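You operate a simulated robot arm through the tools that you are given. There is no shell and no other tool. Be economical: measure what you need, move in short steps, check, and stop when the job is done.

The job below is to be done with a simulated two-armed robot. You get a single attempt, and the scene is never put back.

Task
Hold the blue tote on the top of the low rack steady with one hand and put the steel block with the smallest size on its label from the top of the wooden bench in it with the other.

Only the result counts: the job must be done as asked and must still hold three seconds after the hand-in. Knocking over, shifting, dropping, spilling or breaking anything else fails it.

Robot
Two 7-joint arms with three-finger grippers on one trunk, on a base that drives. Base frame: it is fixed to the floor where the robot stands at the start and does not move with it; the origin is under the middle of the robot, x ahead of it, y to its left, z up. Lengths are in mm, angles in degrees, forces in N, time in s.
The left shoulder is at the start at [30, 124, 1008], the right one opposite. With the tool pointing down near the work surface each hand reaches from about 100 to 780 mm from the robot's upright axis, wherever it stands, measured 20 degrees to its own side. Places, roughly: blue tote [2250, 250, 750]; steel block [750, 1750, 1000]. Payload 2.2 kg a hand.
The tool frame of a hand sits at the grasp point between the pads (the TCP): z along the fingers, y along the line on which they close. The tips reach 28 mm beyond it. The gripper opens to 102 mm. The gripper's body begins 71 mm behind the TCP.
Orientation is that of the tool frame in the base frame, as a unit quaternion [w, x, y, z]. With the fingers straight down and closing along the base's y, the tool's x points along the base's -x, its y along +y and its z along -z.

Tools
- The arms move only by the tool step_arm. It takes "left_rows", "right_rows" or both (then of equal length, played together; a hand with none holds still); each is a list of rows, each a list of 3 entries, a list of its own where there are three numbers: the gripper command, from -1 (shut) to 1 (fully open), values between in proportion, then the shift along the tool's x, y, z in units of 20 mm (1.0 is 20 mm), then the turn, a rotation vector about the tool's x, y, z in units of 5 degrees (1.0 is 5 degrees). In form: [[jaw, [x, y, z], [rx, ry, rz]], ...]. A call has 1 to 8 rows; each row shifts and turns the commanded pose from where the row before left it, along the tool's axes as they then stand. A call with a number of a shift or a turn outside -1 to 1 is refused whole. Rows are played at 5 a second. More than 50 mm and 8.6 degrees between two rows, or a gripper value outside its range, and nothing of the call is played. Where a pose cannot be reached the arm comes as near as it can. A force on the tool above 40 N (or 10 N above the force at the start of the call, whichever is more), or a blocked arm, ends the call early, and 0.2 s more pass. The fingers move at their own pace and stop on an object; they squeeze with about 27 N. The grip force told is the motor's: it shows also when the fingers shut on nothing. Time passes only in rows, and 0.2 s behind the last, so rows that do not move let the fingers close. The reply holds the time, the measured pose of the TCP, the force on the tool along the base axes, the opening and the grip force, in the units named above and with some noise, with the torque about the TCP (base axes, N m) and any sound that the robot's microphone picked up.
- Cameras (640 x 400 px; columns grow to the right, rows downward): "scene" is now at [54.7, -6.3, 1734.8]; the picture's right is [-0.07, -1.00, 0.00], its down [-0.67, 0.05, -0.74] and it looks along [0.74, -0.05, -0.67] (base axes); focal length 262 px, centre (320, 200). "left" rides on the left gripper at [72, 38, -86] in its tool frame; the picture's right is [-0.47, 0.89, 0.00], its down [-0.60, -0.32, -0.73] and it looks along [-0.65, -0.34, 0.68] (tool axes); focal length 256 px, centre (320, 200). "right" rides on the right gripper at [69, 44, -86] in its tool frame; the picture's right is [-0.53, 0.85, 0.00], its down [-0.58, -0.36, -0.73] and it looks along [-0.62, -0.39, 0.68] (tool axes); focal length 256 px, centre (320, 200). There is no depth. A picture from a camera that has moved, and an enlarged one, comes with that camera's place and axes in the base frame and with its lens.
- snapshot(camera): a new picture of that camera. The clock stands still meanwhile.
- move_column(by): slides the trunk up (or, below 0, down) by that many mm; the arms and the scene camera ride with it, the base frame stays. It gives what a move gives, with no picture.
- drive_base(legs): drives the robot by 1 to 6 legs, each [ahead, left, turn to the left] in mm, mm and degrees, along the robot's own axes; the way and the turn of a leg run together, so that a leg with both is an arc; at most 1500 mm and 180 degrees a leg. The arms and the cameras ride along, it lands a little off, and it stops where it bumps. It gives what a move gives.
- pan_tilt(pan, tilt): turns the head with the scene camera to pan (to the left, within 143 degrees either way) and tilt (down, from -29 to 69), counted from straight ahead of the robot. It gives what a move gives.
- close_up(camera, box): a new picture of the part [left, top, right, bottom] of that camera's present view, enlarged. The clock stands still meanwhile.
- close_job(): hands the job in; it is judged then, once.

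Go step by step. Nothing tells you exact positions but the pictures and the camera data: compare them with the known pose of the tool, close in by small moves and look again before you grip or let go. The budget is 135 turns and 122 pictures, counting those below and the enlarged ones. Unless the task says otherwise, let go and move clear before handing in, and close with one line.

The tools are called after ">>>" as a command line: name --argument value ..., lists and objects as JSON in quotes. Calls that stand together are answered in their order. step_arm: Moves the arms, as the interface text tells. Its arguments: {"type":"object","properties":{"left_rows":{"type":"array"},"right_rows":{"type":"array"}},"required":[]} The other tools are called the same way: move_column (by) slides the trunk up or down; drive_base (legs) drives the base; pan_tilt (pan, tilt) turns the head that bears the scene camera; snapshot (camera) takes a picture; close_up (camera, box) takes an enlarged picture of a part of a camera's view; close_job () hands the job in.

At the start:

```text
clock: 0.0
left_ee_pos: [576.0, 212.4, 1074.0]
left_tool_rot: [0.0, 0.0, 1.0, 0.0]
left_force: [0.1, -0.1, 0.1]
left_wrist_torque: [-0.06, -0.01, 0.02]
left_opening: 102.0
left_grip_force: 0.0
right_ee_pos: [390.3, -150.3, 1120.0]
right_tool_rot: [0.0, 0.0, 1.0, 0.0]
right_force: [0.7, -0.1, -0.3]
right_wrist_torque: [0.0, -0.02, 0.03]
right_opening: 101.9
right_grip_force: 0.1
trunk travel left (down, up): [-250.0, 290.0]
robot x, y, heading: [-0.9, -0.5, -0.1]
head pan, tilt: [-4.1, 42.1]
```

scene: 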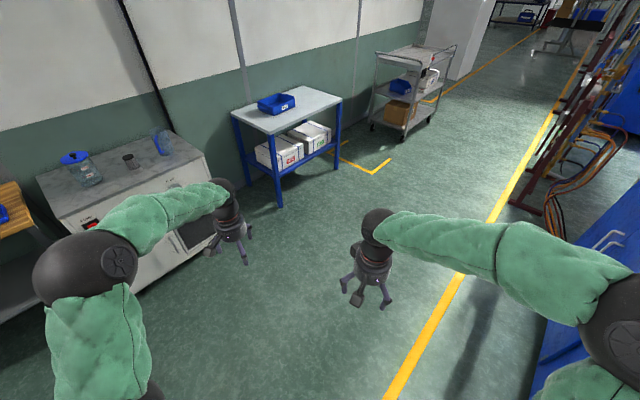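
right: 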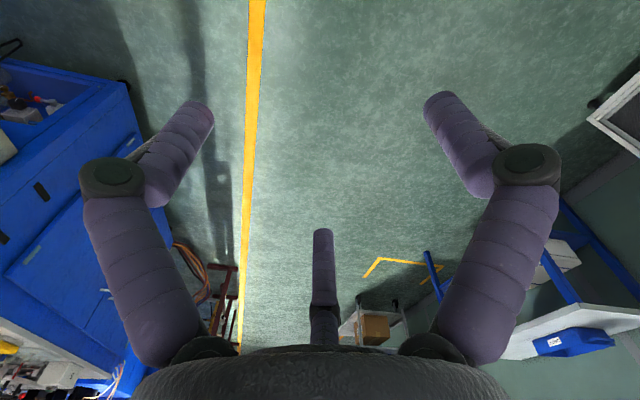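
left: 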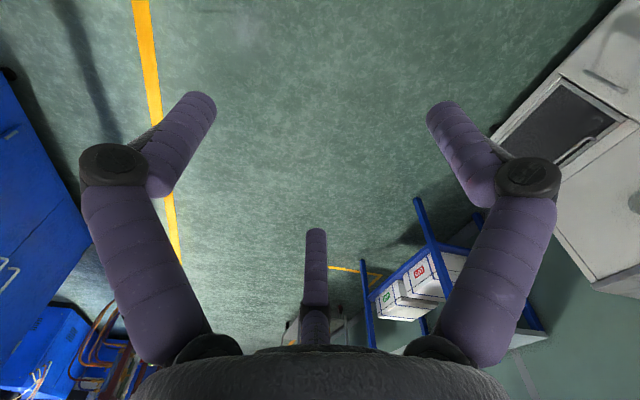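

I see a blue tote on a low blue-and-white rack ahead, a cabinet to the left of it, and a wooden bench at the far left. I'll turn the head to the left to look at the bench.

>>> pan_tilt --pan 65 --tilt 30

>>> snapshot --camera "scene"

```text
clock: 1.4
left_ee_pos: [575.5, 212.0, 1073.3]
left_tool_rot: [0.0, 0.0, 1.0, 0.001]
left_force: [-0.2, -0.1, -0.2]
left_wrist_torque: [0.03, 0.01, 0.02]
left_opening: 102.0
left_grip_force: 0.1
right_ee_pos: [390.2, -150.3, 1121.0]
right_tool_rot: [-0.001, 0.0, 1.0, 0.0]
right_force: [0.0, 0.2, 0.7]
right_wrist_torque: [-0.02, 0.01, 0.04]
right_opening: 102.0
right_grip_force: 0.2
trunk travel left (down, up): [-250.0, 290.0]
robot x, y, heading: [-1.0, -1.5, 0.1]
head pan, tilt: [65.0, 30.0]
```

```text
118 pictures are left
camera scene: at [9.7, 81.7, 1753.2], right [0.91, -0.42, 0.0], down [-0.21, -0.45, -0.87], along [0.37, 0.78, -0.5], focal length 262 px, centre (320, 200)
```

scene: 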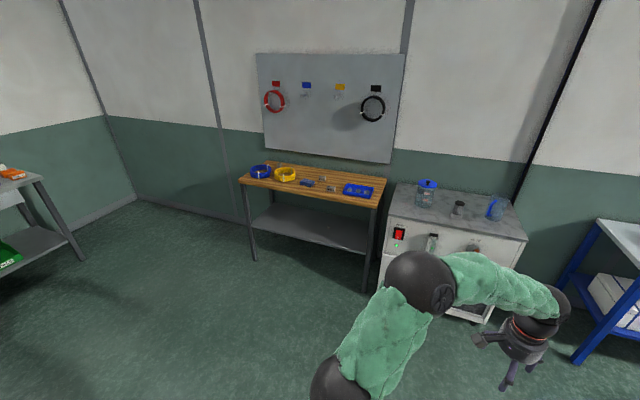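

>>> close_up --camera "scene" --box '[230, 150, 400, 256]'

```text
3.76 times, centred on (315, 203) of scene
camera zoom: at [9.7, 81.7, 1753.2], right [0.91, -0.42, 0.0], down [-0.21, -0.45, -0.87], along [0.37, 0.78, -0.5], focal length 987 px, centre (339, 189)
```

zoom: 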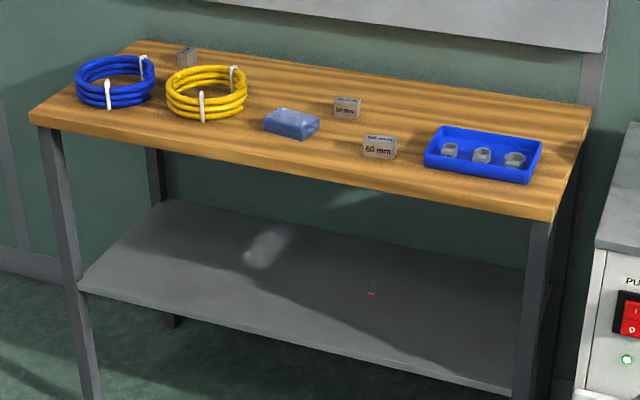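

The bench stands against a wall that runs about 45° to the base axes; there are three labelled blocks on it, one of them behind the coils. I'll turn to face the wall and go in front of the bench.

>>> drive_base --legs '[[0, 0, 42], [0, 750, 0], [600, 0, 0]]'

>>> pan_tilt --pan 0 --tilt 45

>>> snapshot --camera "scene"

```text
clock: 10.5
left_ee_pos: [223.8, 1516.6, 1074.3]
left_tool_rot: [0.0, -0.359, 0.933, 0.0]
left_force: [0.4, -0.6, 0.6]
left_wrist_torque: [0.0, 0.03, 0.03]
left_opening: 101.9
left_grip_force: 0.0
right_ee_pos: [329.8, 1124.0, 1120.2]
right_tool_rot: [0.0, -0.359, 0.933, 0.0]
right_force: [0.1, -0.1, 0.0]
right_wrist_torque: [0.01, 0.01, 0.03]
right_opening: 102.1
right_grip_force: 0.1
trunk travel left (down, up): [-250.0, 290.0]
robot x, y, heading: [-61.8, 973.1, 42.0]
head pan, tilt: [65.0, 30.0]
```

```text
clock: 11.9
left_ee_pos: [224.1, 1517.6, 1073.5]
left_tool_rot: [0.0, -0.359, 0.933, 0.0]
left_force: [-0.6, -0.5, -0.4]
left_wrist_torque: [-0.02, 0.0, 0.02]
left_opening: 102.2
left_grip_force: 0.2
right_ee_pos: [328.5, 1123.7, 1119.7]
right_tool_rot: [0.0, -0.359, 0.933, 0.0]
right_force: [-0.2, -0.1, 0.5]
right_wrist_torque: [0.01, -0.04, 0.0]
right_opening: 102.0
right_grip_force: 0.1
trunk travel left (down, up): [-250.0, 290.0]
robot x, y, heading: [-60.1, 973.1, 42.2]
head pan, tilt: [0.0, 45.0]
```

```text
116 pictures are left
camera scene: at [-21.7, 1008.4, 1730.6], right [0.67, -0.74, 0.0], down [-0.52, -0.47, -0.71], along [0.52, 0.47, -0.71], focal length 262 px, centre (320, 200)
```

scene: 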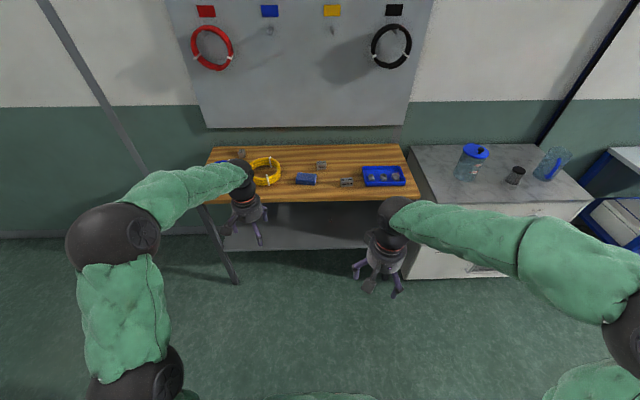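

The bench is now square ahead. I'll enlarge the blocks to read the labels.

>>> close_up --camera "scene" --box '[280, 150, 376, 210]'

>>> close_up --camera "scene" --box '[210, 140, 290, 190]'

```text
6.67 times, centred on (328, 180) of scene
camera zoom: at [-21.7, 1008.4, 1730.6], right [0.67, -0.74, 0.0], down [-0.52, -0.47, -0.71], along [0.52, 0.47, -0.71], focal length 1747 px, centre (267, 333)
```

zoom: 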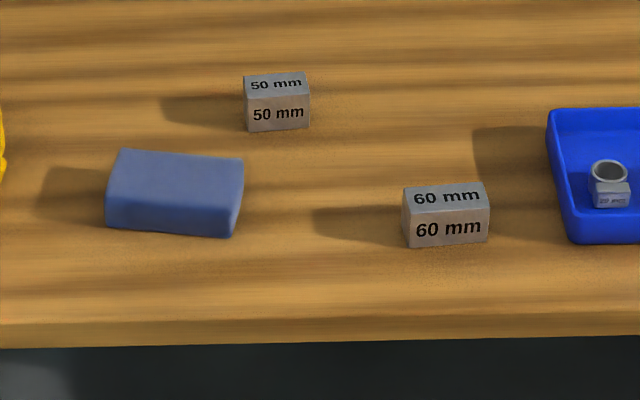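

```text
8.00 times, centred on (250, 165) of scene
camera zoom: at [-21.7, 1008.4, 1730.6], right [0.67, -0.74, 0.0], down [-0.52, -0.47, -0.71], along [0.52, 0.47, -0.71], focal length 2097 px, centre (880, 480)
```

zoom: 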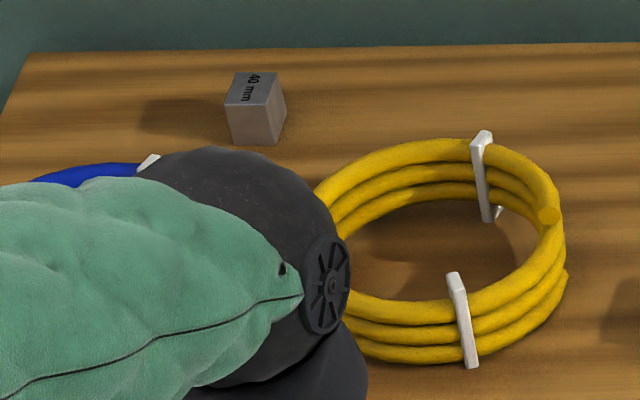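

The labels read 60, 50 and 40 mm; the 40 mm block is at the back left, near [575, 2125, 890]. I'll move left and closer, then view it with the arm clear and check the clearance of the base.

>>> drive_base --legs '[[0, 200, 0], [300, 0, 0]]'

>>> pan_tilt --pan 0 --tilt 60

>>> snapshot --camera "scene"

>>> snapshot --camera "left"

```text
clock: 15.1
left_ee_pos: [319.4, 1870.4, 1072.6]
left_tool_rot: [-0.001, -0.358, 0.934, -0.001]
left_force: [0.0, 0.4, 0.2]
left_wrist_torque: [0.0, 0.04, -0.02]
left_opening: 102.0
left_grip_force: 0.0
right_ee_pos: [423.0, 1477.0, 1119.5]
right_tool_rot: [-0.001, -0.357, 0.934, -0.001]
right_force: [-0.3, 0.8, -0.9]
right_wrist_torque: [-0.04, 0.05, 0.01]
right_opening: 101.9
right_grip_force: 0.0
trunk travel left (down, up): [-250.0, 290.0]
robot x, y, heading: [29.5, 1331.2, 41.7]
head pan, tilt: [0.0, 45.0]
```

```text
clock: 15.9
left_ee_pos: [318.4, 1869.1, 1073.7]
left_tool_rot: [0.0, -0.358, 0.934, 0.0]
left_force: [-0.3, -0.7, -0.2]
left_wrist_torque: [0.02, 0.0, 0.01]
left_opening: 101.6
left_grip_force: 0.2
right_ee_pos: [421.4, 1475.5, 1119.5]
right_tool_rot: [0.0, -0.358, 0.934, -0.001]
right_force: [0.3, 0.0, 0.1]
right_wrist_torque: [0.01, 0.01, -0.02]
right_opening: 101.9
right_grip_force: 0.0
trunk travel left (down, up): [-250.0, 290.0]
robot x, y, heading: [31.2, 1324.6, 41.9]
head pan, tilt: [0.0, 60.0]
```

```text
113 pictures are left
camera scene: at [59.7, 1352.0, 1711.2], right [0.67, -0.74, 0.0], down [-0.64, -0.58, -0.5], along [0.37, 0.33, -0.87], focal length 262 px, centre (320, 200)
```

scene: 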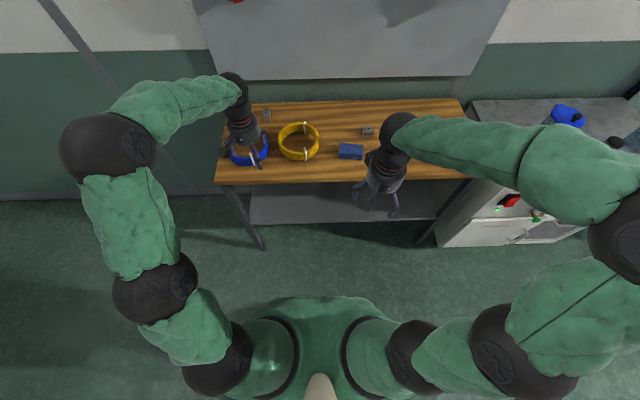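

```text
112 pictures are left
camera left: at [238.3, 1849.5, 1160.5], right [-0.25, 0.97, 0.0], down [0.66, 0.17, 0.73], along [0.71, 0.18, -0.68], focal length 256 px, centre (320, 200)
```

left: 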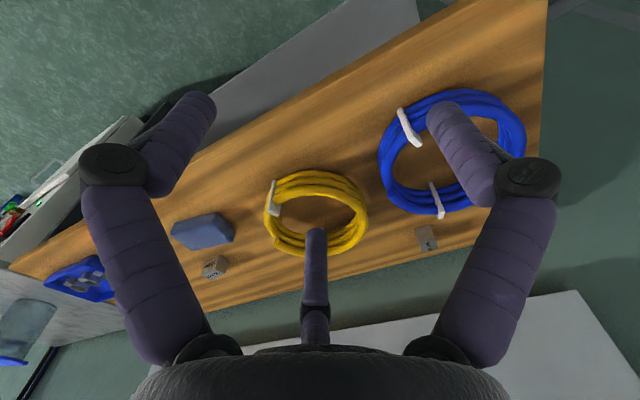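

The 40 mm block lies near [570, 2128]; about 940 mm ahead and 240 mm left of the robot. I'll come 225 mm nearer to bring it in reach.

>>> drive_base --legs '[[225, 0, 0]]'

>>> snapshot --camera "left"

>>> snapshot --camera "scene"

```text
clock: 17.6
left_ee_pos: [487.3, 2018.0, 1072.5]
left_tool_rot: [-0.001, -0.356, 0.935, 0.0]
left_force: [0.7, 0.1, -1.0]
left_wrist_torque: [-0.05, 0.01, 0.03]
left_opening: 101.9
left_grip_force: 0.0
right_ee_pos: [589.4, 1624.8, 1120.1]
right_tool_rot: [-0.001, -0.356, 0.934, 0.0]
right_force: [1.1, 0.2, 0.0]
right_wrist_torque: [0.02, 0.03, -0.05]
right_opening: 102.0
right_grip_force: 0.0
trunk travel left (down, up): [-250.0, 290.0]
robot x, y, heading: [199.9, 1476.2, 41.9]
head pan, tilt: [0.0, 60.0]
```

```text
111 pictures are left
camera left: at [407.5, 1998.6, 1159.8], right [-0.24, 0.97, 0.0], down [0.66, 0.17, 0.73], along [0.71, 0.18, -0.68], focal length 256 px, centre (320, 200)
```

left: 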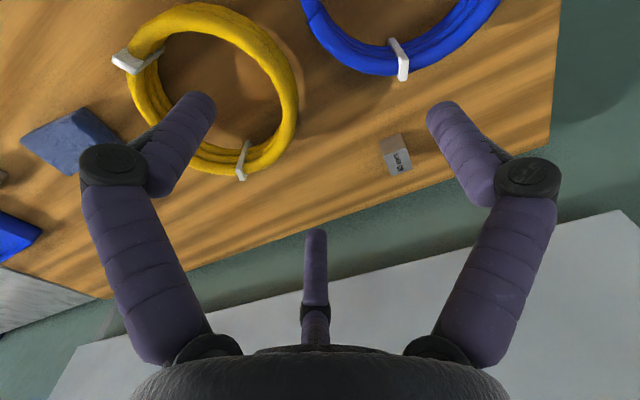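

```text
110 pictures are left
camera scene: at [227.6, 1502.2, 1711.1], right [0.67, -0.75, 0.0], down [-0.65, -0.58, -0.5], along [0.37, 0.33, -0.87], focal length 262 px, centre (320, 200)
```

scene: 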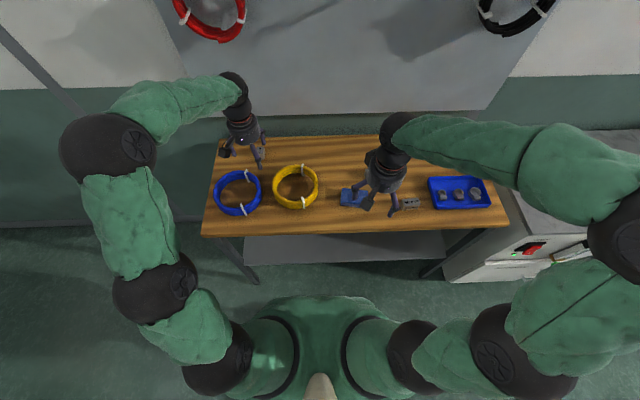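

>>> close_up --camera "left" --box '[348, 118, 444, 178]'

```text
6.67 times, centred on (396, 148) of left
camera zoom: at [407.5, 1998.6, 1159.8], right [-0.24, 0.97, 0.0], down [0.66, 0.17, 0.73], along [0.71, 0.18, -0.68], focal length 1707 px, centre (-187, 547)
```

zoom: 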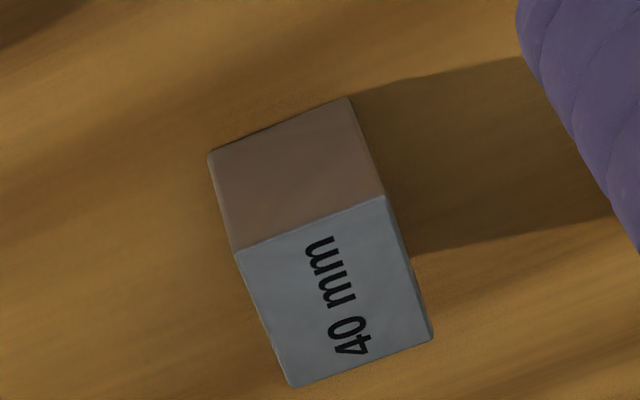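

The label confirms 40 mm. I see a third prong on the gripper and want its shape before descending, and I'll edge 50 mm nearer.

>>> drive_base --legs '[[50, 0, 0]]'

>>> close_up --camera "scene" --box '[200, 70, 296, 130]'

>>> close_up --camera "scene" --box '[350, 140, 446, 200]'

>>> close_up --camera "left" --box '[348, 60, 476, 140]'

```text
clock: 18.5
left_ee_pos: [524.8, 2052.1, 1072.6]
left_tool_rot: [-0.002, -0.356, 0.934, 0.0]
left_force: [0.5, 0.8, -0.6]
left_wrist_torque: [-0.04, 0.06, -0.03]
left_opening: 102.1
left_grip_force: 0.1
right_ee_pos: [626.7, 1657.6, 1119.2]
right_tool_rot: [-0.002, -0.356, 0.934, 0.0]
right_force: [0.2, 0.2, -0.1]
right_wrist_torque: [-0.05, 0.01, -0.02]
right_opening: 102.2
right_grip_force: 0.0
trunk travel left (down, up): [-250.0, 290.0]
robot x, y, heading: [234.4, 1509.1, 41.7]
head pan, tilt: [0.0, 60.0]
```

```text
6.67 times, centred on (248, 100) of scene
camera zoom: at [265.1, 1535.6, 1711.0], right [0.67, -0.75, 0.0], down [-0.65, -0.58, -0.5], along [0.37, 0.33, -0.87], focal length 1747 px, centre (800, 867)
```

zoom: 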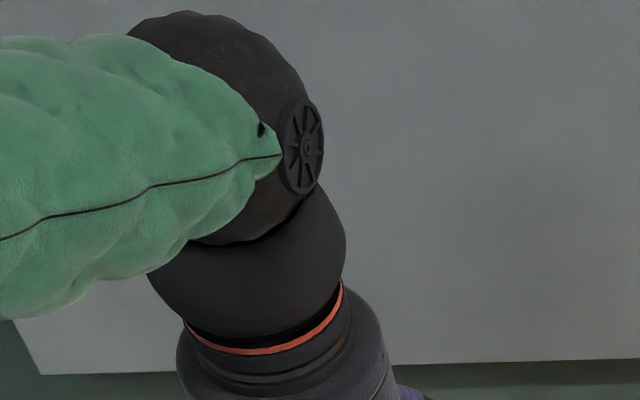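

```text
6.67 times, centred on (398, 170) of scene
camera zoom: at [265.1, 1535.6, 1711.0], right [0.67, -0.75, 0.0], down [-0.65, -0.58, -0.5], along [0.37, 0.33, -0.87], focal length 1747 px, centre (-200, 400)
```

zoom: 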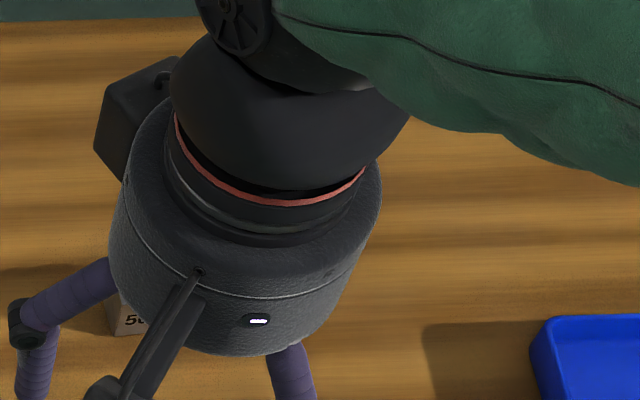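

```text
5.00 times, centred on (412, 100) of left
camera zoom: at [444.7, 2031.5, 1159.0], right [-0.24, 0.97, 0.0], down [0.66, 0.17, 0.73], along [0.71, 0.18, -0.68], focal length 1280 px, centre (-140, 700)
```

zoom: 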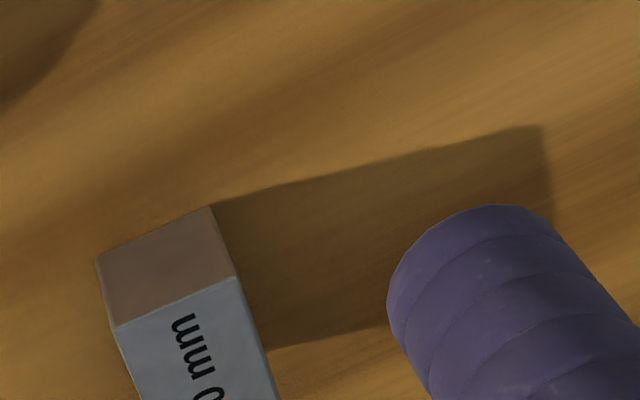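

The prong on the outside is only the camera stalk. The block's top centre triangulates to about [591, 2152, 892], so I bring the left hand over it while going down a little.

>>> step_arm --left_rows '[[1, [-0.97, 0.257, 0.5], [0, 0, 0]], [1, [-0.97, 0.257, 0.5], [0, 0, 0]], [1, [-0.97, 0.257, 0.5], [0, 0, 0]], [1, [-0.97, 0.257, 0.5], [0, 0, 0]], [1, [-0.97, 0.257, 0.5], [0, 0, 0]], [1, [-0.97, 0.257, 0.5], [0, 0, 0]]]'

>>> snapshot --camera "left"

>>> snapshot --camera "scene"

```text
clock: 19.9
left_ee_pos: [589.9, 2151.6, 1011.4]
left_tool_rot: [-0.001, -0.356, 0.934, 0.0]
left_force: [0.1, -0.2, -0.1]
left_wrist_torque: [-0.02, -0.04, -0.02]
left_opening: 102.0
left_grip_force: 0.0
right_ee_pos: [626.0, 1655.8, 1120.5]
right_tool_rot: [-0.001, -0.356, 0.935, 0.0]
right_force: [0.7, 0.5, 0.1]
right_wrist_torque: [-0.01, 0.03, -0.01]
right_opening: 101.8
right_grip_force: 0.1
trunk travel left (down, up): [-250.0, 290.0]
robot x, y, heading: [234.0, 1505.9, 41.8]
head pan, tilt: [0.0, 60.0]
```

```text
105 pictures are left
camera left: at [510.0, 2131.9, 1099.0], right [-0.24, 0.97, 0.0], down [0.66, 0.17, 0.73], along [0.71, 0.18, -0.68], focal length 256 px, centre (320, 200)
```

left: 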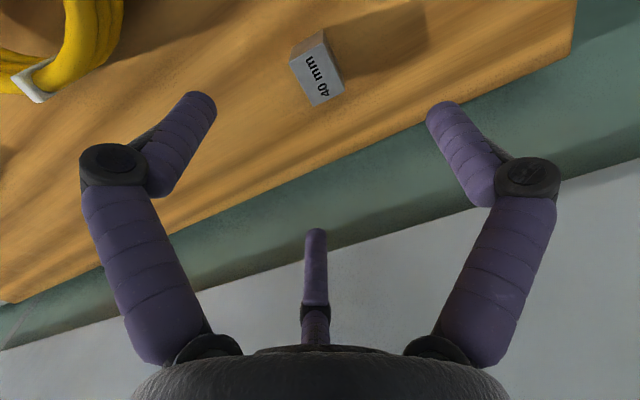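

```text
104 pictures are left
camera scene: at [263.4, 1534.3, 1711.1], right [0.67, -0.75, 0.0], down [-0.65, -0.58, -0.5], along [0.37, 0.33, -0.87], focal length 262 px, centre (320, 200)
```

scene: 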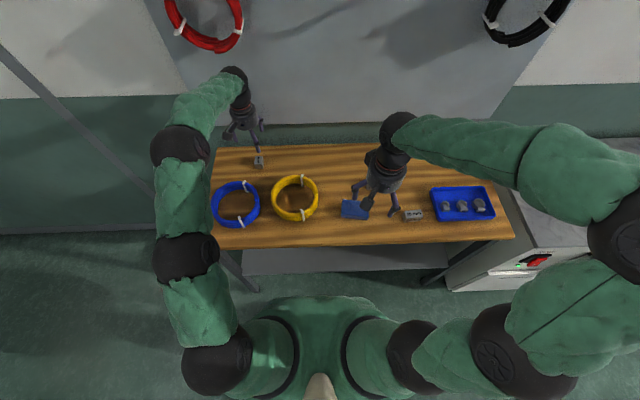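

The block sits on the tool axis as expected. The hand looks three-fingered, so I'll try the fingers in free air here to see how they close.

>>> step_arm --left_rows '[[0, [0, 0, 0], [0, 0, 0]], [0, [0, 0, 0], [0, 0, 0]], [0, [0, 0, 0], [0, 0, 0]]]'

>>> snapshot --camera "left"

>>> close_up --camera "scene" --box '[200, 100, 296, 160]'

```text
clock: 20.7
left_ee_pos: [588.4, 2151.4, 1011.5]
left_tool_rot: [0.0, -0.356, 0.935, -0.001]
left_force: [0.1, 1.2, -0.3]
left_wrist_torque: [-0.02, 0.0, 0.01]
left_opening: 51.2
left_grip_force: 0.0
right_ee_pos: [625.0, 1656.3, 1120.3]
right_tool_rot: [0.0, -0.356, 0.934, 0.0]
right_force: [0.2, -0.1, -0.1]
right_wrist_torque: [-0.01, -0.03, 0.01]
right_opening: 102.1
right_grip_force: 0.0
trunk travel left (down, up): [-250.0, 290.0]
robot x, y, heading: [235.7, 1508.4, 41.7]
head pan, tilt: [0.0, 60.0]
```

```text
103 pictures are left
camera left: at [509.6, 2131.1, 1099.4], right [-0.24, 0.97, 0.0], down [0.66, 0.17, 0.73], along [0.71, 0.18, -0.68], focal length 256 px, centre (320, 200)
```

left: 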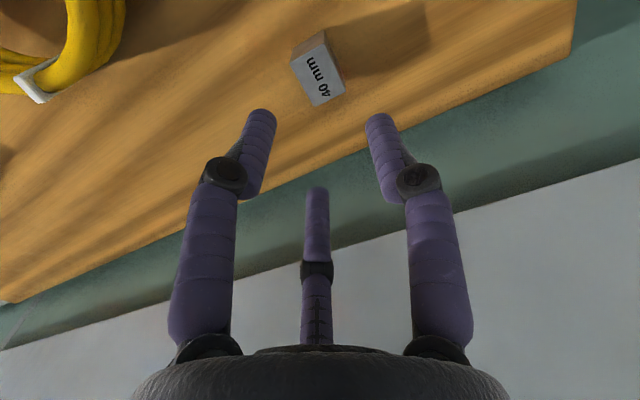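

```text
6.67 times, centred on (248, 130) of scene
camera zoom: at [262.8, 1533.6, 1711.1], right [0.67, -0.75, 0.0], down [-0.65, -0.58, -0.5], along [0.37, 0.33, -0.87], focal length 1747 px, centre (800, 667)
```

zoom: 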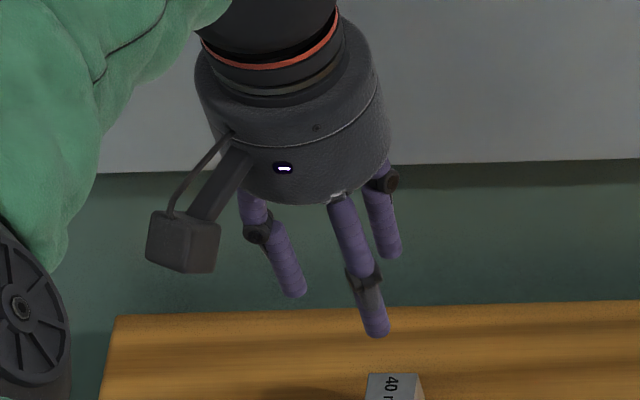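

The three visible fingers close evenly on the tool axis, so the planned grasp is fine. I reopen and go down 80 mm, then check the centring.

>>> step_arm --left_rows '[[1, [0, 0, 0], [0, 0, 0]], [1, [0, 0, 0], [0, 0, 0]], [1, [0, 0, 0.8], [0, 0, 0]], [1, [0, 0, 0.8], [0, 0, 0]], [1, [0, 0, 0.8], [0, 0, 0]], [1, [0, 0, 0.8], [0, 0, 0]], [1, [0, 0, 0.8], [0, 0, 0]]]'

>>> snapshot --camera "left"

>>> close_up --camera "scene" --box '[216, 130, 296, 180]'

```text
clock: 22.3
left_ee_pos: [587.4, 2151.6, 931.7]
left_tool_rot: [-0.002, -0.356, 0.934, 0.0]
left_force: [-0.1, 0.0, -0.4]
left_wrist_torque: [-0.02, 0.03, -0.01]
left_opening: 101.9
left_grip_force: 0.0
right_ee_pos: [625.4, 1656.2, 1119.3]
right_tool_rot: [0.0, -0.356, 0.935, -0.001]
right_force: [-0.6, 0.5, 0.3]
right_wrist_torque: [0.01, 0.03, 0.0]
right_opening: 102.0
right_grip_force: 0.0
trunk travel left (down, up): [-250.0, 290.0]
robot x, y, heading: [235.5, 1507.4, 41.9]
head pan, tilt: [0.0, 60.0]
```

```text
101 pictures are left
camera left: at [508.8, 2130.7, 1018.6], right [-0.24, 0.97, 0.0], down [0.66, 0.17, 0.73], along [0.71, 0.18, -0.68], focal length 256 px, centre (320, 200)
```

left: 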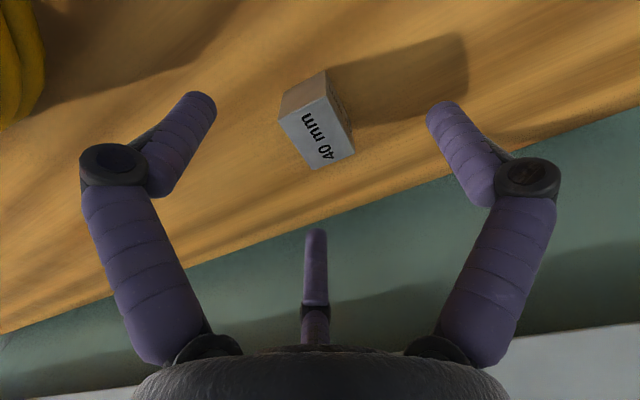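

```text
8.00 times, centred on (256, 155) of scene
camera zoom: at [262.9, 1533.8, 1711.1], right [0.67, -0.75, 0.0], down [-0.65, -0.58, -0.5], along [0.37, 0.33, -0.87], focal length 2097 px, centre (832, 560)
```

zoom: 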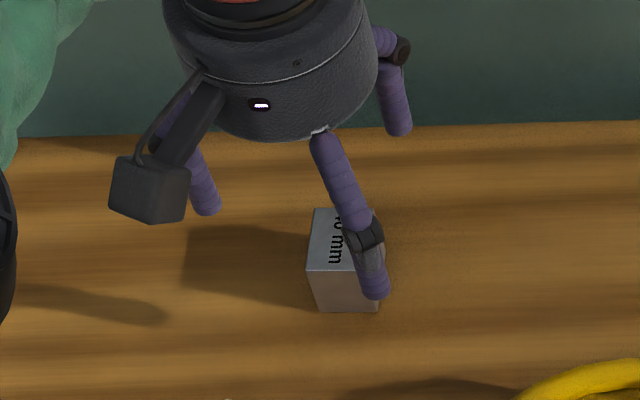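

Centred within a millimetre or two. I go down 41 mm and close.

>>> step_arm --left_rows '[[1, [0, 0, 0.7], [0, 0, 0]], [1, [0, 0, 0.7], [0, 0, 0]], [1, [0, 0, 0.65], [0, 0, 0]], [-1, [0, 0, 0], [0, 0, 0]], [-1, [0, 0, 0], [0, 0, 0]], [-1, [0, 0, 0], [0, 0, 0]], [-1, [0, 0, 0], [0, 0, 0]]]'

>>> snapshot --camera "left"

```text
clock: 23.9
left_ee_pos: [587.3, 2149.7, 892.1]
left_tool_rot: [0.0, -0.356, 0.934, -0.001]
left_force: [1.2, 0.0, 3.7]
left_wrist_torque: [-0.02, -0.1, -0.02]
left_opening: 36.0
left_grip_force: 26.8
right_ee_pos: [624.5, 1656.0, 1119.9]
right_tool_rot: [0.0, -0.356, 0.934, 0.0]
right_force: [0.0, -0.6, 0.2]
right_wrist_torque: [0.0, -0.03, 0.02]
right_opening: 101.9
right_grip_force: 0.1
trunk travel left (down, up): [-250.0, 290.0]
robot x, y, heading: [232.7, 1507.8, 41.9]
head pan, tilt: [0.0, 60.0]
```

```text
99 pictures are left
camera left: at [508.6, 2130.2, 978.4], right [-0.24, 0.97, 0.0], down [0.66, 0.16, 0.73], along [0.71, 0.18, -0.68], focal length 256 px, centre (320, 200)
```

left: 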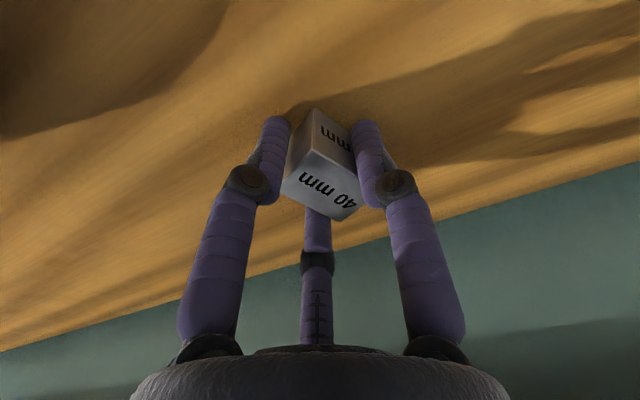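

The block has turned a little in the three fingers but is gripped. I lift slowly and look again.

>>> step_arm --left_rows '[[-1, [0, 0, -0.3], [0, 0, 0]], [-1, [0, 0, -0.5], [0, 0, 0]], [-1, [0, 0, -0.8], [0, 0, 0]], [-1, [0, 0, -0.8], [0, 0, 0]], [-1, [0, 0, -0.8], [0, 0, 0]], [-1, [0, 0, -0.8], [0, 0, 0]], [-1, [0, 0, -0.8], [0, 0, 0]], [-1, [0, 0, -0.8], [0, 0, 0]]]'

>>> snapshot --camera "left"

>>> snapshot --camera "scene"

```text
clock: 25.7
left_ee_pos: [589.8, 2150.9, 1006.1]
left_tool_rot: [-0.001, -0.356, 0.935, 0.0]
left_force: [-0.4, 0.1, -2.5]
left_wrist_torque: [0.02, 0.01, 0.02]
left_opening: 35.8
left_grip_force: 27.3
right_ee_pos: [623.9, 1656.1, 1120.2]
right_tool_rot: [0.0, -0.356, 0.935, 0.0]
right_force: [-1.7, -0.4, -0.1]
right_wrist_torque: [-0.04, 0.01, -0.01]
right_opening: 101.9
right_grip_force: 0.2
trunk travel left (down, up): [-250.0, 290.0]
robot x, y, heading: [233.4, 1510.7, 41.6]
head pan, tilt: [0.0, 60.0]
```

```text
98 pictures are left
camera left: at [510.3, 2131.0, 1092.2], right [-0.24, 0.97, 0.0], down [0.66, 0.17, 0.73], along [0.71, 0.18, -0.68], focal length 256 px, centre (320, 200)
```

left: 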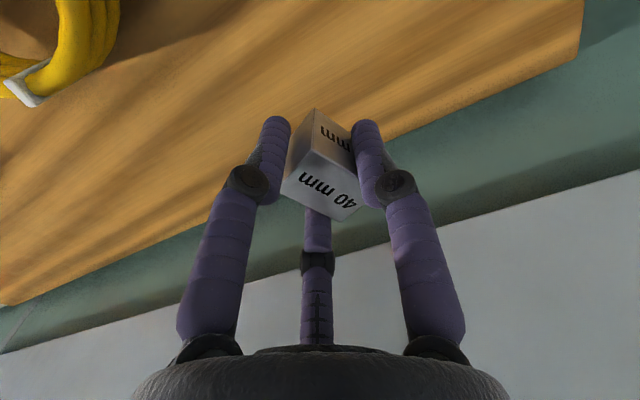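

```text
97 pictures are left
camera scene: at [262.6, 1533.5, 1711.1], right [0.67, -0.75, 0.0], down [-0.65, -0.58, -0.5], along [0.37, 0.33, -0.87], focal length 262 px, centre (320, 200)
```

scene: 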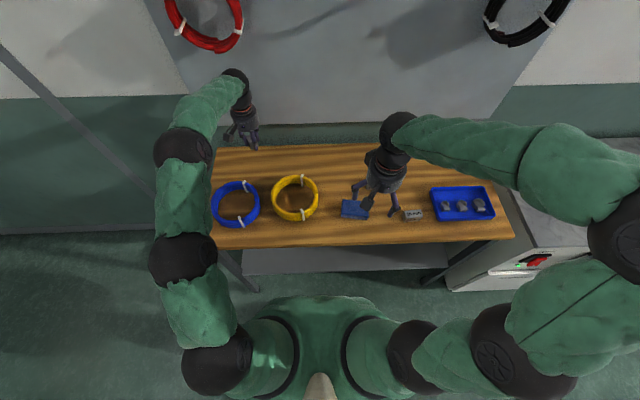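

The block is held firmly. I'll back away from the bench and strafe to the right along the wall towards the rack.

>>> drive_base --legs '[[-600, 0, 0], [0, -1400, 0], [0, -600, 0]]'

>>> pan_tilt --pan 0 --tilt 45

>>> snapshot --camera "scene"

>>> snapshot --camera "left"

```text
clock: 38.6
left_ee_pos: [1460.6, 250.6, 1005.3]
left_tool_rot: [-0.001, -0.348, 0.938, 0.0]
left_force: [0.1, -0.5, -3.5]
left_wrist_torque: [0.0, 0.02, -0.02]
left_opening: 36.0
left_grip_force: 27.2
right_ee_pos: [1488.1, -243.3, 1120.1]
right_tool_rot: [-0.001, -0.349, 0.937, 0.0]
right_force: [0.6, 0.1, -0.1]
right_wrist_torque: [0.01, 0.05, 0.04]
right_opening: 102.1
right_grip_force: 0.1
trunk travel left (down, up): [-250.0, 290.0]
robot x, y, heading: [1096.8, -385.7, 41.0]
head pan, tilt: [0.0, 60.0]
```

```text
clock: 39.4
left_ee_pos: [1459.7, 251.6, 1005.3]
left_tool_rot: [-0.001, -0.348, 0.937, -0.001]
left_force: [0.5, 0.3, -2.2]
left_wrist_torque: [-0.06, 0.01, 0.02]
left_opening: 35.5
left_grip_force: 26.8
right_ee_pos: [1487.8, -244.1, 1119.6]
right_tool_rot: [0.0, -0.349, 0.937, 0.001]
right_force: [0.3, 1.2, 0.7]
right_wrist_torque: [0.01, 0.05, 0.04]
right_opening: 101.9
right_grip_force: 0.0
trunk travel left (down, up): [-250.0, 290.0]
robot x, y, heading: [1095.1, -385.9, 41.0]
head pan, tilt: [0.0, 45.0]
```

```text
96 pictures are left
camera scene: at [1135.2, -352.1, 1730.5], right [0.65, -0.76, 0.0], down [-0.54, -0.46, -0.71], along [0.53, 0.46, -0.71], focal length 262 px, centre (320, 200)
```

scene: 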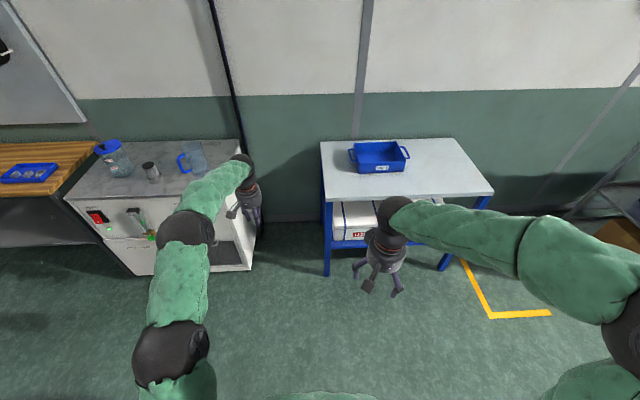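

```text
95 pictures are left
camera left: at [1380.8, 231.9, 1091.5], right [-0.23, 0.97, 0.0], down [0.67, 0.16, 0.73], along [0.71, 0.17, -0.68], focal length 256 px, centre (320, 200)
```

left: 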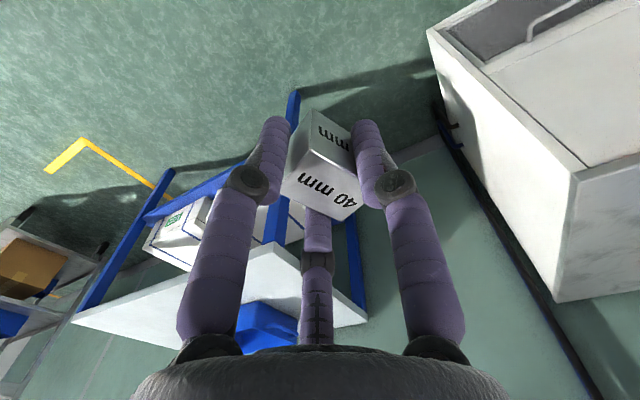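

The tote stands near the rack's left side, with a handle lip at each end. I zoom in on it.

>>> close_up --camera "scene" --box '[316, 130, 444, 210]'

```text
5.00 times, centred on (380, 170) of scene
camera zoom: at [1135.2, -352.1, 1730.5], right [0.65, -0.76, 0.0], down [-0.54, -0.46, -0.71], along [0.53, 0.46, -0.71], focal length 1310 px, centre (20, 350)
```

zoom: 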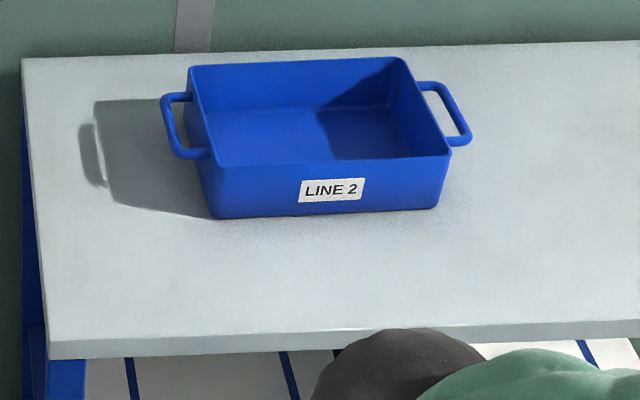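

The tote is an open box about 250 mm wide with the front wall free of handles, so I'll grip that wall with the right hand and release the block with the left. I square up and approach partway.

>>> drive_base --legs '[[0, 0, 1.3], [0, -345, 0], [350, 0, 0]]'

>>> snapshot --camera "scene"

>>> close_up --camera "scene" --box '[240, 160, 400, 260]'

```text
clock: 43.9
left_ee_pos: [1934.2, 236.8, 1003.5]
left_tool_rot: [0.0, -0.359, 0.933, -0.001]
left_force: [0.3, -0.3, -5.0]
left_wrist_torque: [-0.03, 0.01, 0.04]
left_opening: 35.9
left_grip_force: 26.7
right_ee_pos: [1974.0, -258.6, 1119.3]
right_tool_rot: [-0.001, -0.359, 0.933, -0.001]
right_force: [0.0, -0.8, -0.3]
right_wrist_torque: [0.01, 0.0, -0.02]
right_opening: 102.0
right_grip_force: 0.0
trunk travel left (down, up): [-250.0, 290.0]
robot x, y, heading: [1581.0, -407.9, 42.1]
head pan, tilt: [0.0, 45.0]
```

```text
93 pictures are left
camera scene: at [1623.0, -373.8, 1730.6], right [0.67, -0.74, 0.0], down [-0.53, -0.47, -0.71], along [0.52, 0.47, -0.71], focal length 262 px, centre (320, 200)
```

scene: 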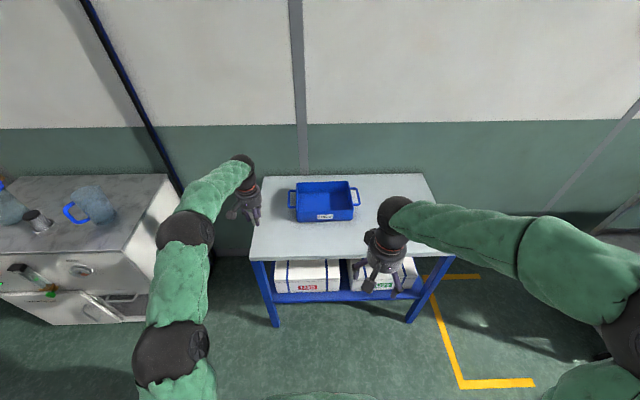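

```text
4.00 times, centred on (320, 210) of scene
camera zoom: at [1623.0, -373.8, 1730.6], right [0.67, -0.74, 0.0], down [-0.53, -0.47, -0.71], along [0.52, 0.47, -0.71], focal length 1048 px, centre (320, 160)
```

zoom: 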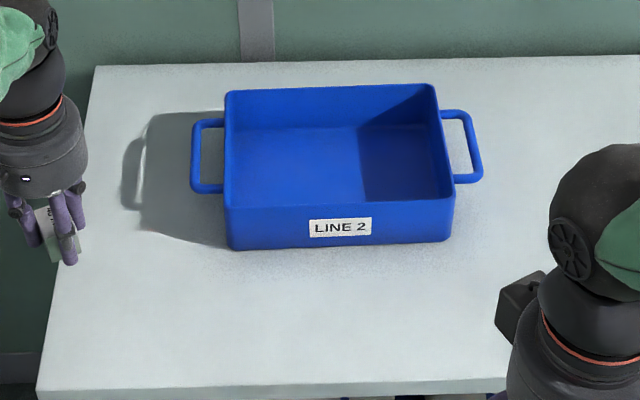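

Rack top is at about z 784, the tote's rim at about 860, its front wall about 855 mm ahead. I drive 300 mm nearer, then turn the right hand by 90° for gripping the front wall.

>>> drive_base --legs '[[300, 0, 0]]'

>>> step_arm --right_rows '[[1, [0, 0, 0], [0, 0, -1]], [1, [0, 0, 0], [0, 0, -1]], [1, [0, 0, 0], [0, 0, -1]], [1, [0, 0, 0], [0, 0, -1]], [1, [0, 0, 0], [0, 0, -1]], [1, [0, 0, 0], [0, 0, -1]]]'

>>> step_arm --right_rows '[[1, [0, 0, 0], [0, 0, -1]], [1, [0, 0, 0], [0, 0, -1]], [1, [0, 0, 0], [0, 0, -1]], [1, [0, 0, 0], [0, 0, -1]], [1, [0, 0, 0], [0, 0, -1]], [1, [0, 0, 0], [0, 0, -1]]]'

>>> step_arm --right_rows '[[1, [0, 0, 0], [0, 0, -1]], [1, [0, 0, 0], [0, 0, -1]], [1, [0, 0, 0], [0, 0, -1]], [1, [0, 0, 0], [0, 0, -1]], [1, [0, 0, 0], [0, 0, -1]], [1, [0, 0, 0], [0, 0, -1]]]'

>>> snapshot --camera "scene"

>>> snapshot --camera "right"

```text
clock: 45.9
left_ee_pos: [2151.9, 436.7, 1003.9]
left_tool_rot: [-0.002, -0.361, 0.932, 0.0]
left_force: [1.2, 0.2, -3.7]
left_wrist_torque: [-0.01, 0.01, 0.05]
left_opening: 36.0
left_grip_force: 26.3
right_ee_pos: [2192.7, -58.3, 1119.9]
right_tool_rot: [-0.001, -0.361, 0.932, -0.001]
right_force: [0.2, 0.7, -0.4]
right_wrist_torque: [0.03, 0.03, -0.02]
right_opening: 102.2
right_grip_force: 0.1
trunk travel left (down, up): [-250.0, 290.0]
robot x, y, heading: [1806.5, -206.7, 42.4]
head pan, tilt: [0.0, 45.0]
```

```text
clock: 47.3
left_ee_pos: [2150.5, 437.0, 1004.4]
left_tool_rot: [-0.001, -0.361, 0.933, 0.0]
left_force: [-0.3, 0.1, -4.2]
left_wrist_torque: [-0.05, 0.0, 0.01]
left_opening: 35.8
left_grip_force: 27.4
right_ee_pos: [2192.7, -58.7, 1120.5]
right_tool_rot: [-0.001, -0.59, 0.807, 0.001]
right_force: [0.5, -0.2, -0.4]
right_wrist_torque: [-0.02, 0.0, 0.03]
right_opening: 102.3
right_grip_force: 0.1
trunk travel left (down, up): [-250.0, 290.0]
robot x, y, heading: [1804.7, -208.8, 42.4]
head pan, tilt: [0.0, 45.0]
```

```text
clock: 48.7
left_ee_pos: [2151.4, 435.7, 1004.1]
left_tool_rot: [-0.001, -0.362, 0.932, -0.001]
left_force: [0.2, 0.3, -3.4]
left_wrist_torque: [-0.04, 0.04, 0.01]
left_opening: 35.7
left_grip_force: 27.3
right_ee_pos: [2193.3, -58.0, 1120.0]
right_tool_rot: [-0.001, 0.779, -0.627, 0.0]
right_force: [0.5, 1.0, 0.5]
right_wrist_torque: [-0.02, 0.02, -0.02]
right_opening: 101.9
right_grip_force: 0.0
trunk travel left (down, up): [-250.0, 290.0]
robot x, y, heading: [1803.0, -210.5, 42.1]
head pan, tilt: [0.0, 45.0]
```

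```text
clock: 50.1
left_ee_pos: [2151.1, 436.2, 1004.9]
left_tool_rot: [-0.001, -0.361, 0.933, -0.001]
left_force: [0.1, -0.4, -2.4]
left_wrist_torque: [0.0, 0.0, 0.01]
left_opening: 35.9
left_grip_force: 26.9
right_ee_pos: [2192.2, -58.6, 1119.8]
right_tool_rot: [0.001, 0.915, -0.404, 0.0]
right_force: [-0.4, 0.1, -0.1]
right_wrist_torque: [-0.01, 0.02, -0.01]
right_opening: 102.1
right_grip_force: 0.0
trunk travel left (down, up): [-250.0, 290.0]
robot x, y, heading: [1798.6, -210.5, 42.2]
head pan, tilt: [0.0, 45.0]
```

```text
91 pictures are left
camera scene: at [1842.0, -174.8, 1730.6], right [0.67, -0.74, 0.0], down [-0.52, -0.48, -0.71], along [0.52, 0.48, -0.71], focal length 262 px, centre (320, 200)
```

scene: 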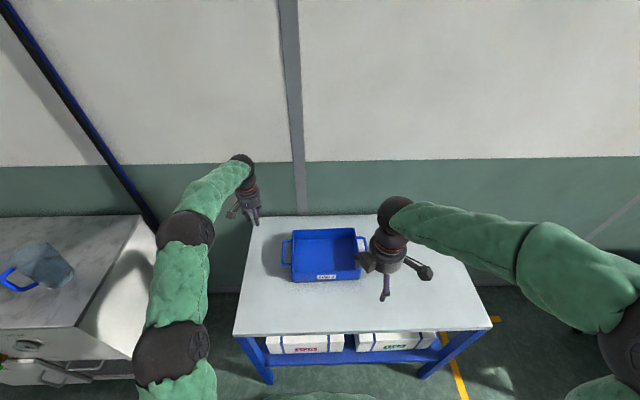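

```text
90 pictures are left
camera right: at [2207.6, -139.0, 1205.9], right [-0.98, -0.18, 0.0], down [-0.12, 0.67, 0.73], along [-0.13, 0.72, -0.68], focal length 256 px, centre (320, 200)
```

right: 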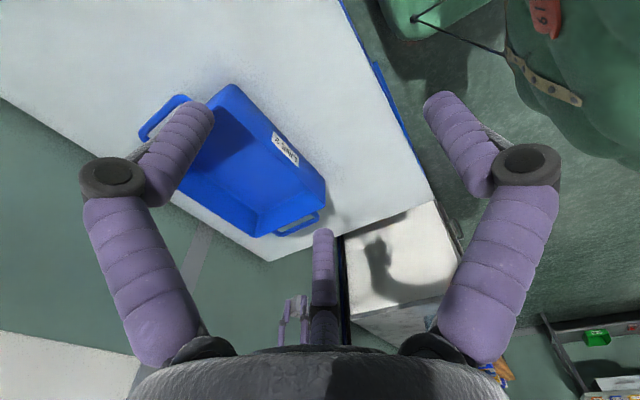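

The right hand has turned cleanly. I zoom in on the tote in the right camera for the front wall line.

>>> close_up --camera "right" --box '[130, 70, 354, 210]'

>>> close_up --camera "scene" --box '[240, 210, 400, 310]'

```text
2.86 times, centred on (242, 140) of right
camera zoom: at [2207.6, -139.0, 1205.9], right [-0.98, -0.18, 0.0], down [-0.12, 0.67, 0.73], along [-0.13, 0.72, -0.68], focal length 731 px, centre (543, 371)
```

zoom: 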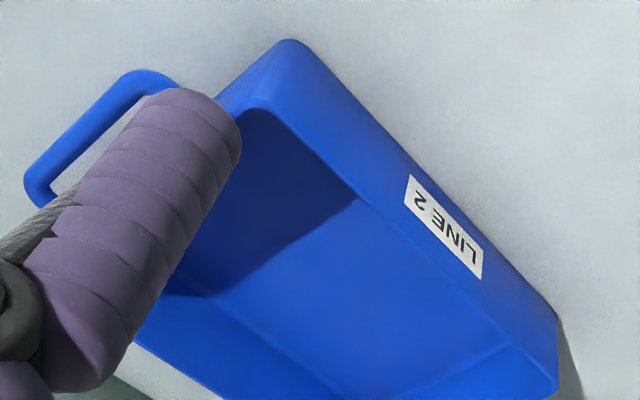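

```text
4.00 times, centred on (320, 260) of scene
camera zoom: at [1842.0, -174.8, 1730.6], right [0.67, -0.74, 0.0], down [-0.52, -0.48, -0.71], along [0.52, 0.48, -0.71], focal length 1048 px, centre (320, -40)
```

zoom: 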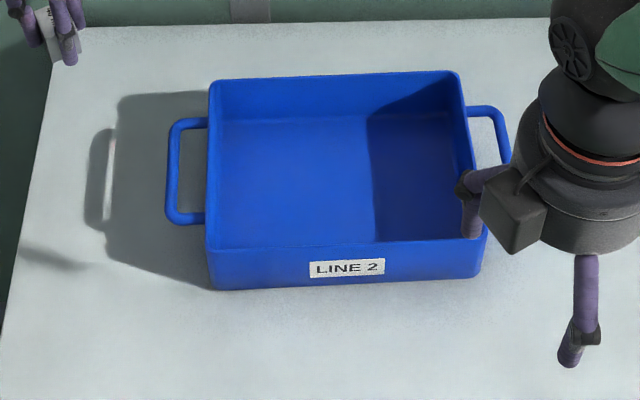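

I move the right hand over towards the front wall, lowering to about z 1000, and look again.

>>> step_arm --right_rows '[[1, [-0.43, -0.97, 0.75], [0, 0, 0]], [1, [-0.43, -0.97, 0.75], [0, 0, 0]], [1, [-0.43, -0.97, 0.75], [0, 0, 0]], [1, [-0.43, -0.97, 0.75], [0, 0, 0]], [1, [-0.43, -0.97, 0.75], [0, 0, 0]], [1, [-0.43, -0.97, 0.75], [0, 0, 0]], [1, [-0.43, -0.97, 0.75], [0, 0, 0]], [1, [-0.43, -0.97, 0.75], [0, 0, 0]]]'

>>> snapshot --camera "right"

>>> snapshot --camera "scene"

```text
clock: 51.9
left_ee_pos: [2152.2, 436.3, 1003.9]
left_tool_rot: [-0.002, -0.36, 0.933, 0.0]
left_force: [0.7, 0.2, -3.4]
left_wrist_torque: [-0.01, 0.03, 0.0]
left_opening: 35.8
left_grip_force: 27.0
right_ee_pos: [2262.7, 98.9, 1000.3]
right_tool_rot: [0.001, 0.915, -0.404, 0.0]
right_force: [0.3, 0.6, -0.3]
right_wrist_torque: [0.01, 0.0, 0.0]
right_opening: 101.8
right_grip_force: 0.1
trunk travel left (down, up): [-250.0, 290.0]
robot x, y, heading: [1807.2, -209.2, 42.1]
head pan, tilt: [0.0, 45.0]
```

```text
87 pictures are left
camera right: at [2277.3, 18.3, 1085.1], right [-0.98, -0.17, 0.0], down [-0.12, 0.67, 0.73], along [-0.13, 0.72, -0.68], focal length 256 px, centre (320, 200)
```

right: 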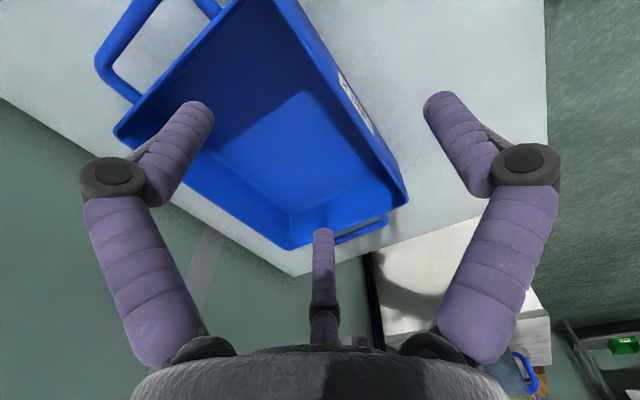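

```text
86 pictures are left
camera scene: at [1842.6, -173.7, 1730.5], right [0.67, -0.74, 0.0], down [-0.52, -0.48, -0.71], along [0.52, 0.48, -0.71], focal length 262 px, centre (320, 200)
```

scene: 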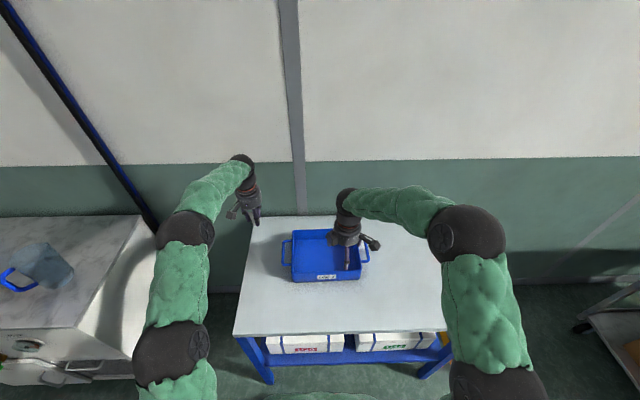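

>>> close_up --camera "right" --box '[250, 0, 410, 100]'

```text
4.00 times, centred on (330, 50) of right
camera zoom: at [2277.3, 18.3, 1085.1], right [-0.98, -0.17, 0.0], down [-0.12, 0.67, 0.73], along [-0.13, 0.72, -0.68], focal length 1024 px, centre (280, 800)
```

zoom: 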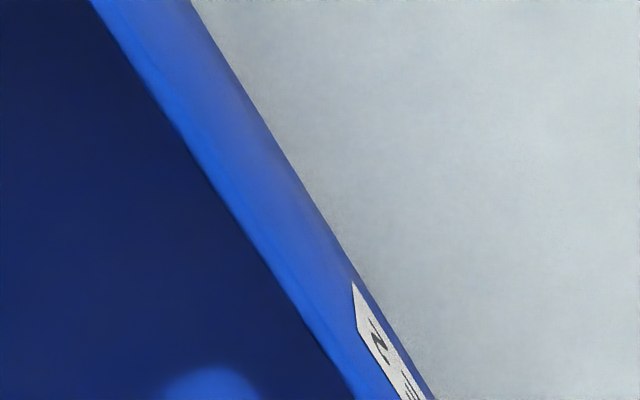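

The wall is nearly under the tool axis; the rim height is still a bit uncertain, so I descend 55 mm and measure again.

>>> step_arm --right_rows '[[1, [0, 0, 0.9], [0, 0, 0]], [1, [0, 0, 0.9], [0, 0, 0]], [1, [0, 0, 0.95], [0, 0, 0]]]'

>>> snapshot --camera "right"

>>> close_up --camera "scene" --box '[280, 210, 408, 290]'

```text
clock: 52.7
left_ee_pos: [2151.9, 436.5, 1003.5]
left_tool_rot: [-0.001, -0.361, 0.933, 0.0]
left_force: [1.0, -0.3, -3.9]
left_wrist_torque: [-0.03, 0.0, -0.01]
left_opening: 35.8
left_grip_force: 27.2
right_ee_pos: [2260.6, 97.5, 944.9]
right_tool_rot: [0.001, 0.915, -0.404, -0.001]
right_force: [0.8, 0.7, 0.3]
right_wrist_torque: [0.0, 0.0, 0.0]
right_opening: 102.1
right_grip_force: 0.0
trunk travel left (down, up): [-250.0, 290.0]
robot x, y, heading: [1802.4, -212.6, 42.4]
head pan, tilt: [0.0, 45.0]
```

```text
84 pictures are left
camera right: at [2275.5, 17.7, 1031.2], right [-0.98, -0.17, 0.0], down [-0.12, 0.67, 0.73], along [-0.13, 0.72, -0.68], focal length 256 px, centre (320, 200)
```

right: 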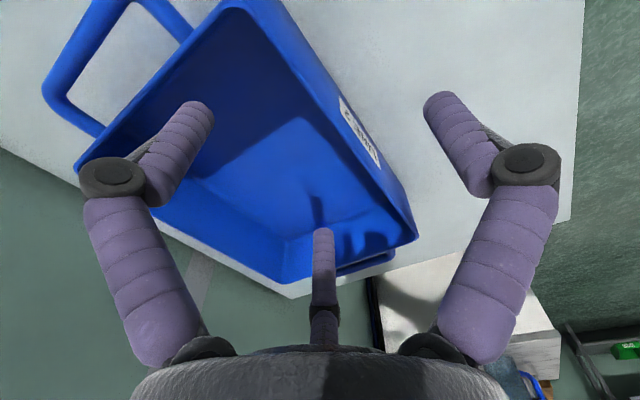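

```text
5.00 times, centred on (344, 250) of scene
camera zoom: at [1842.6, -174.2, 1730.6], right [0.67, -0.74, 0.0], down [-0.52, -0.48, -0.71], along [0.52, 0.48, -0.71], focal length 1310 px, centre (200, -50)
```

zoom: 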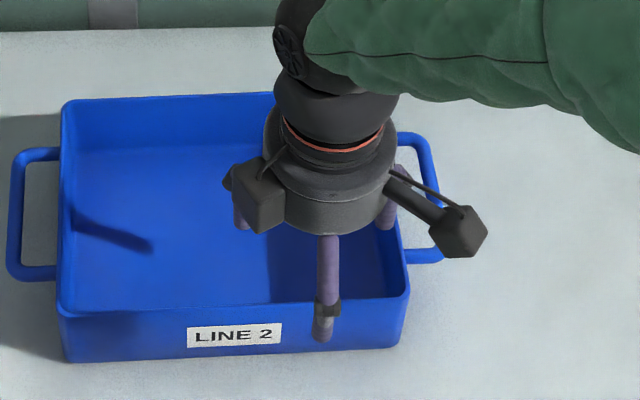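

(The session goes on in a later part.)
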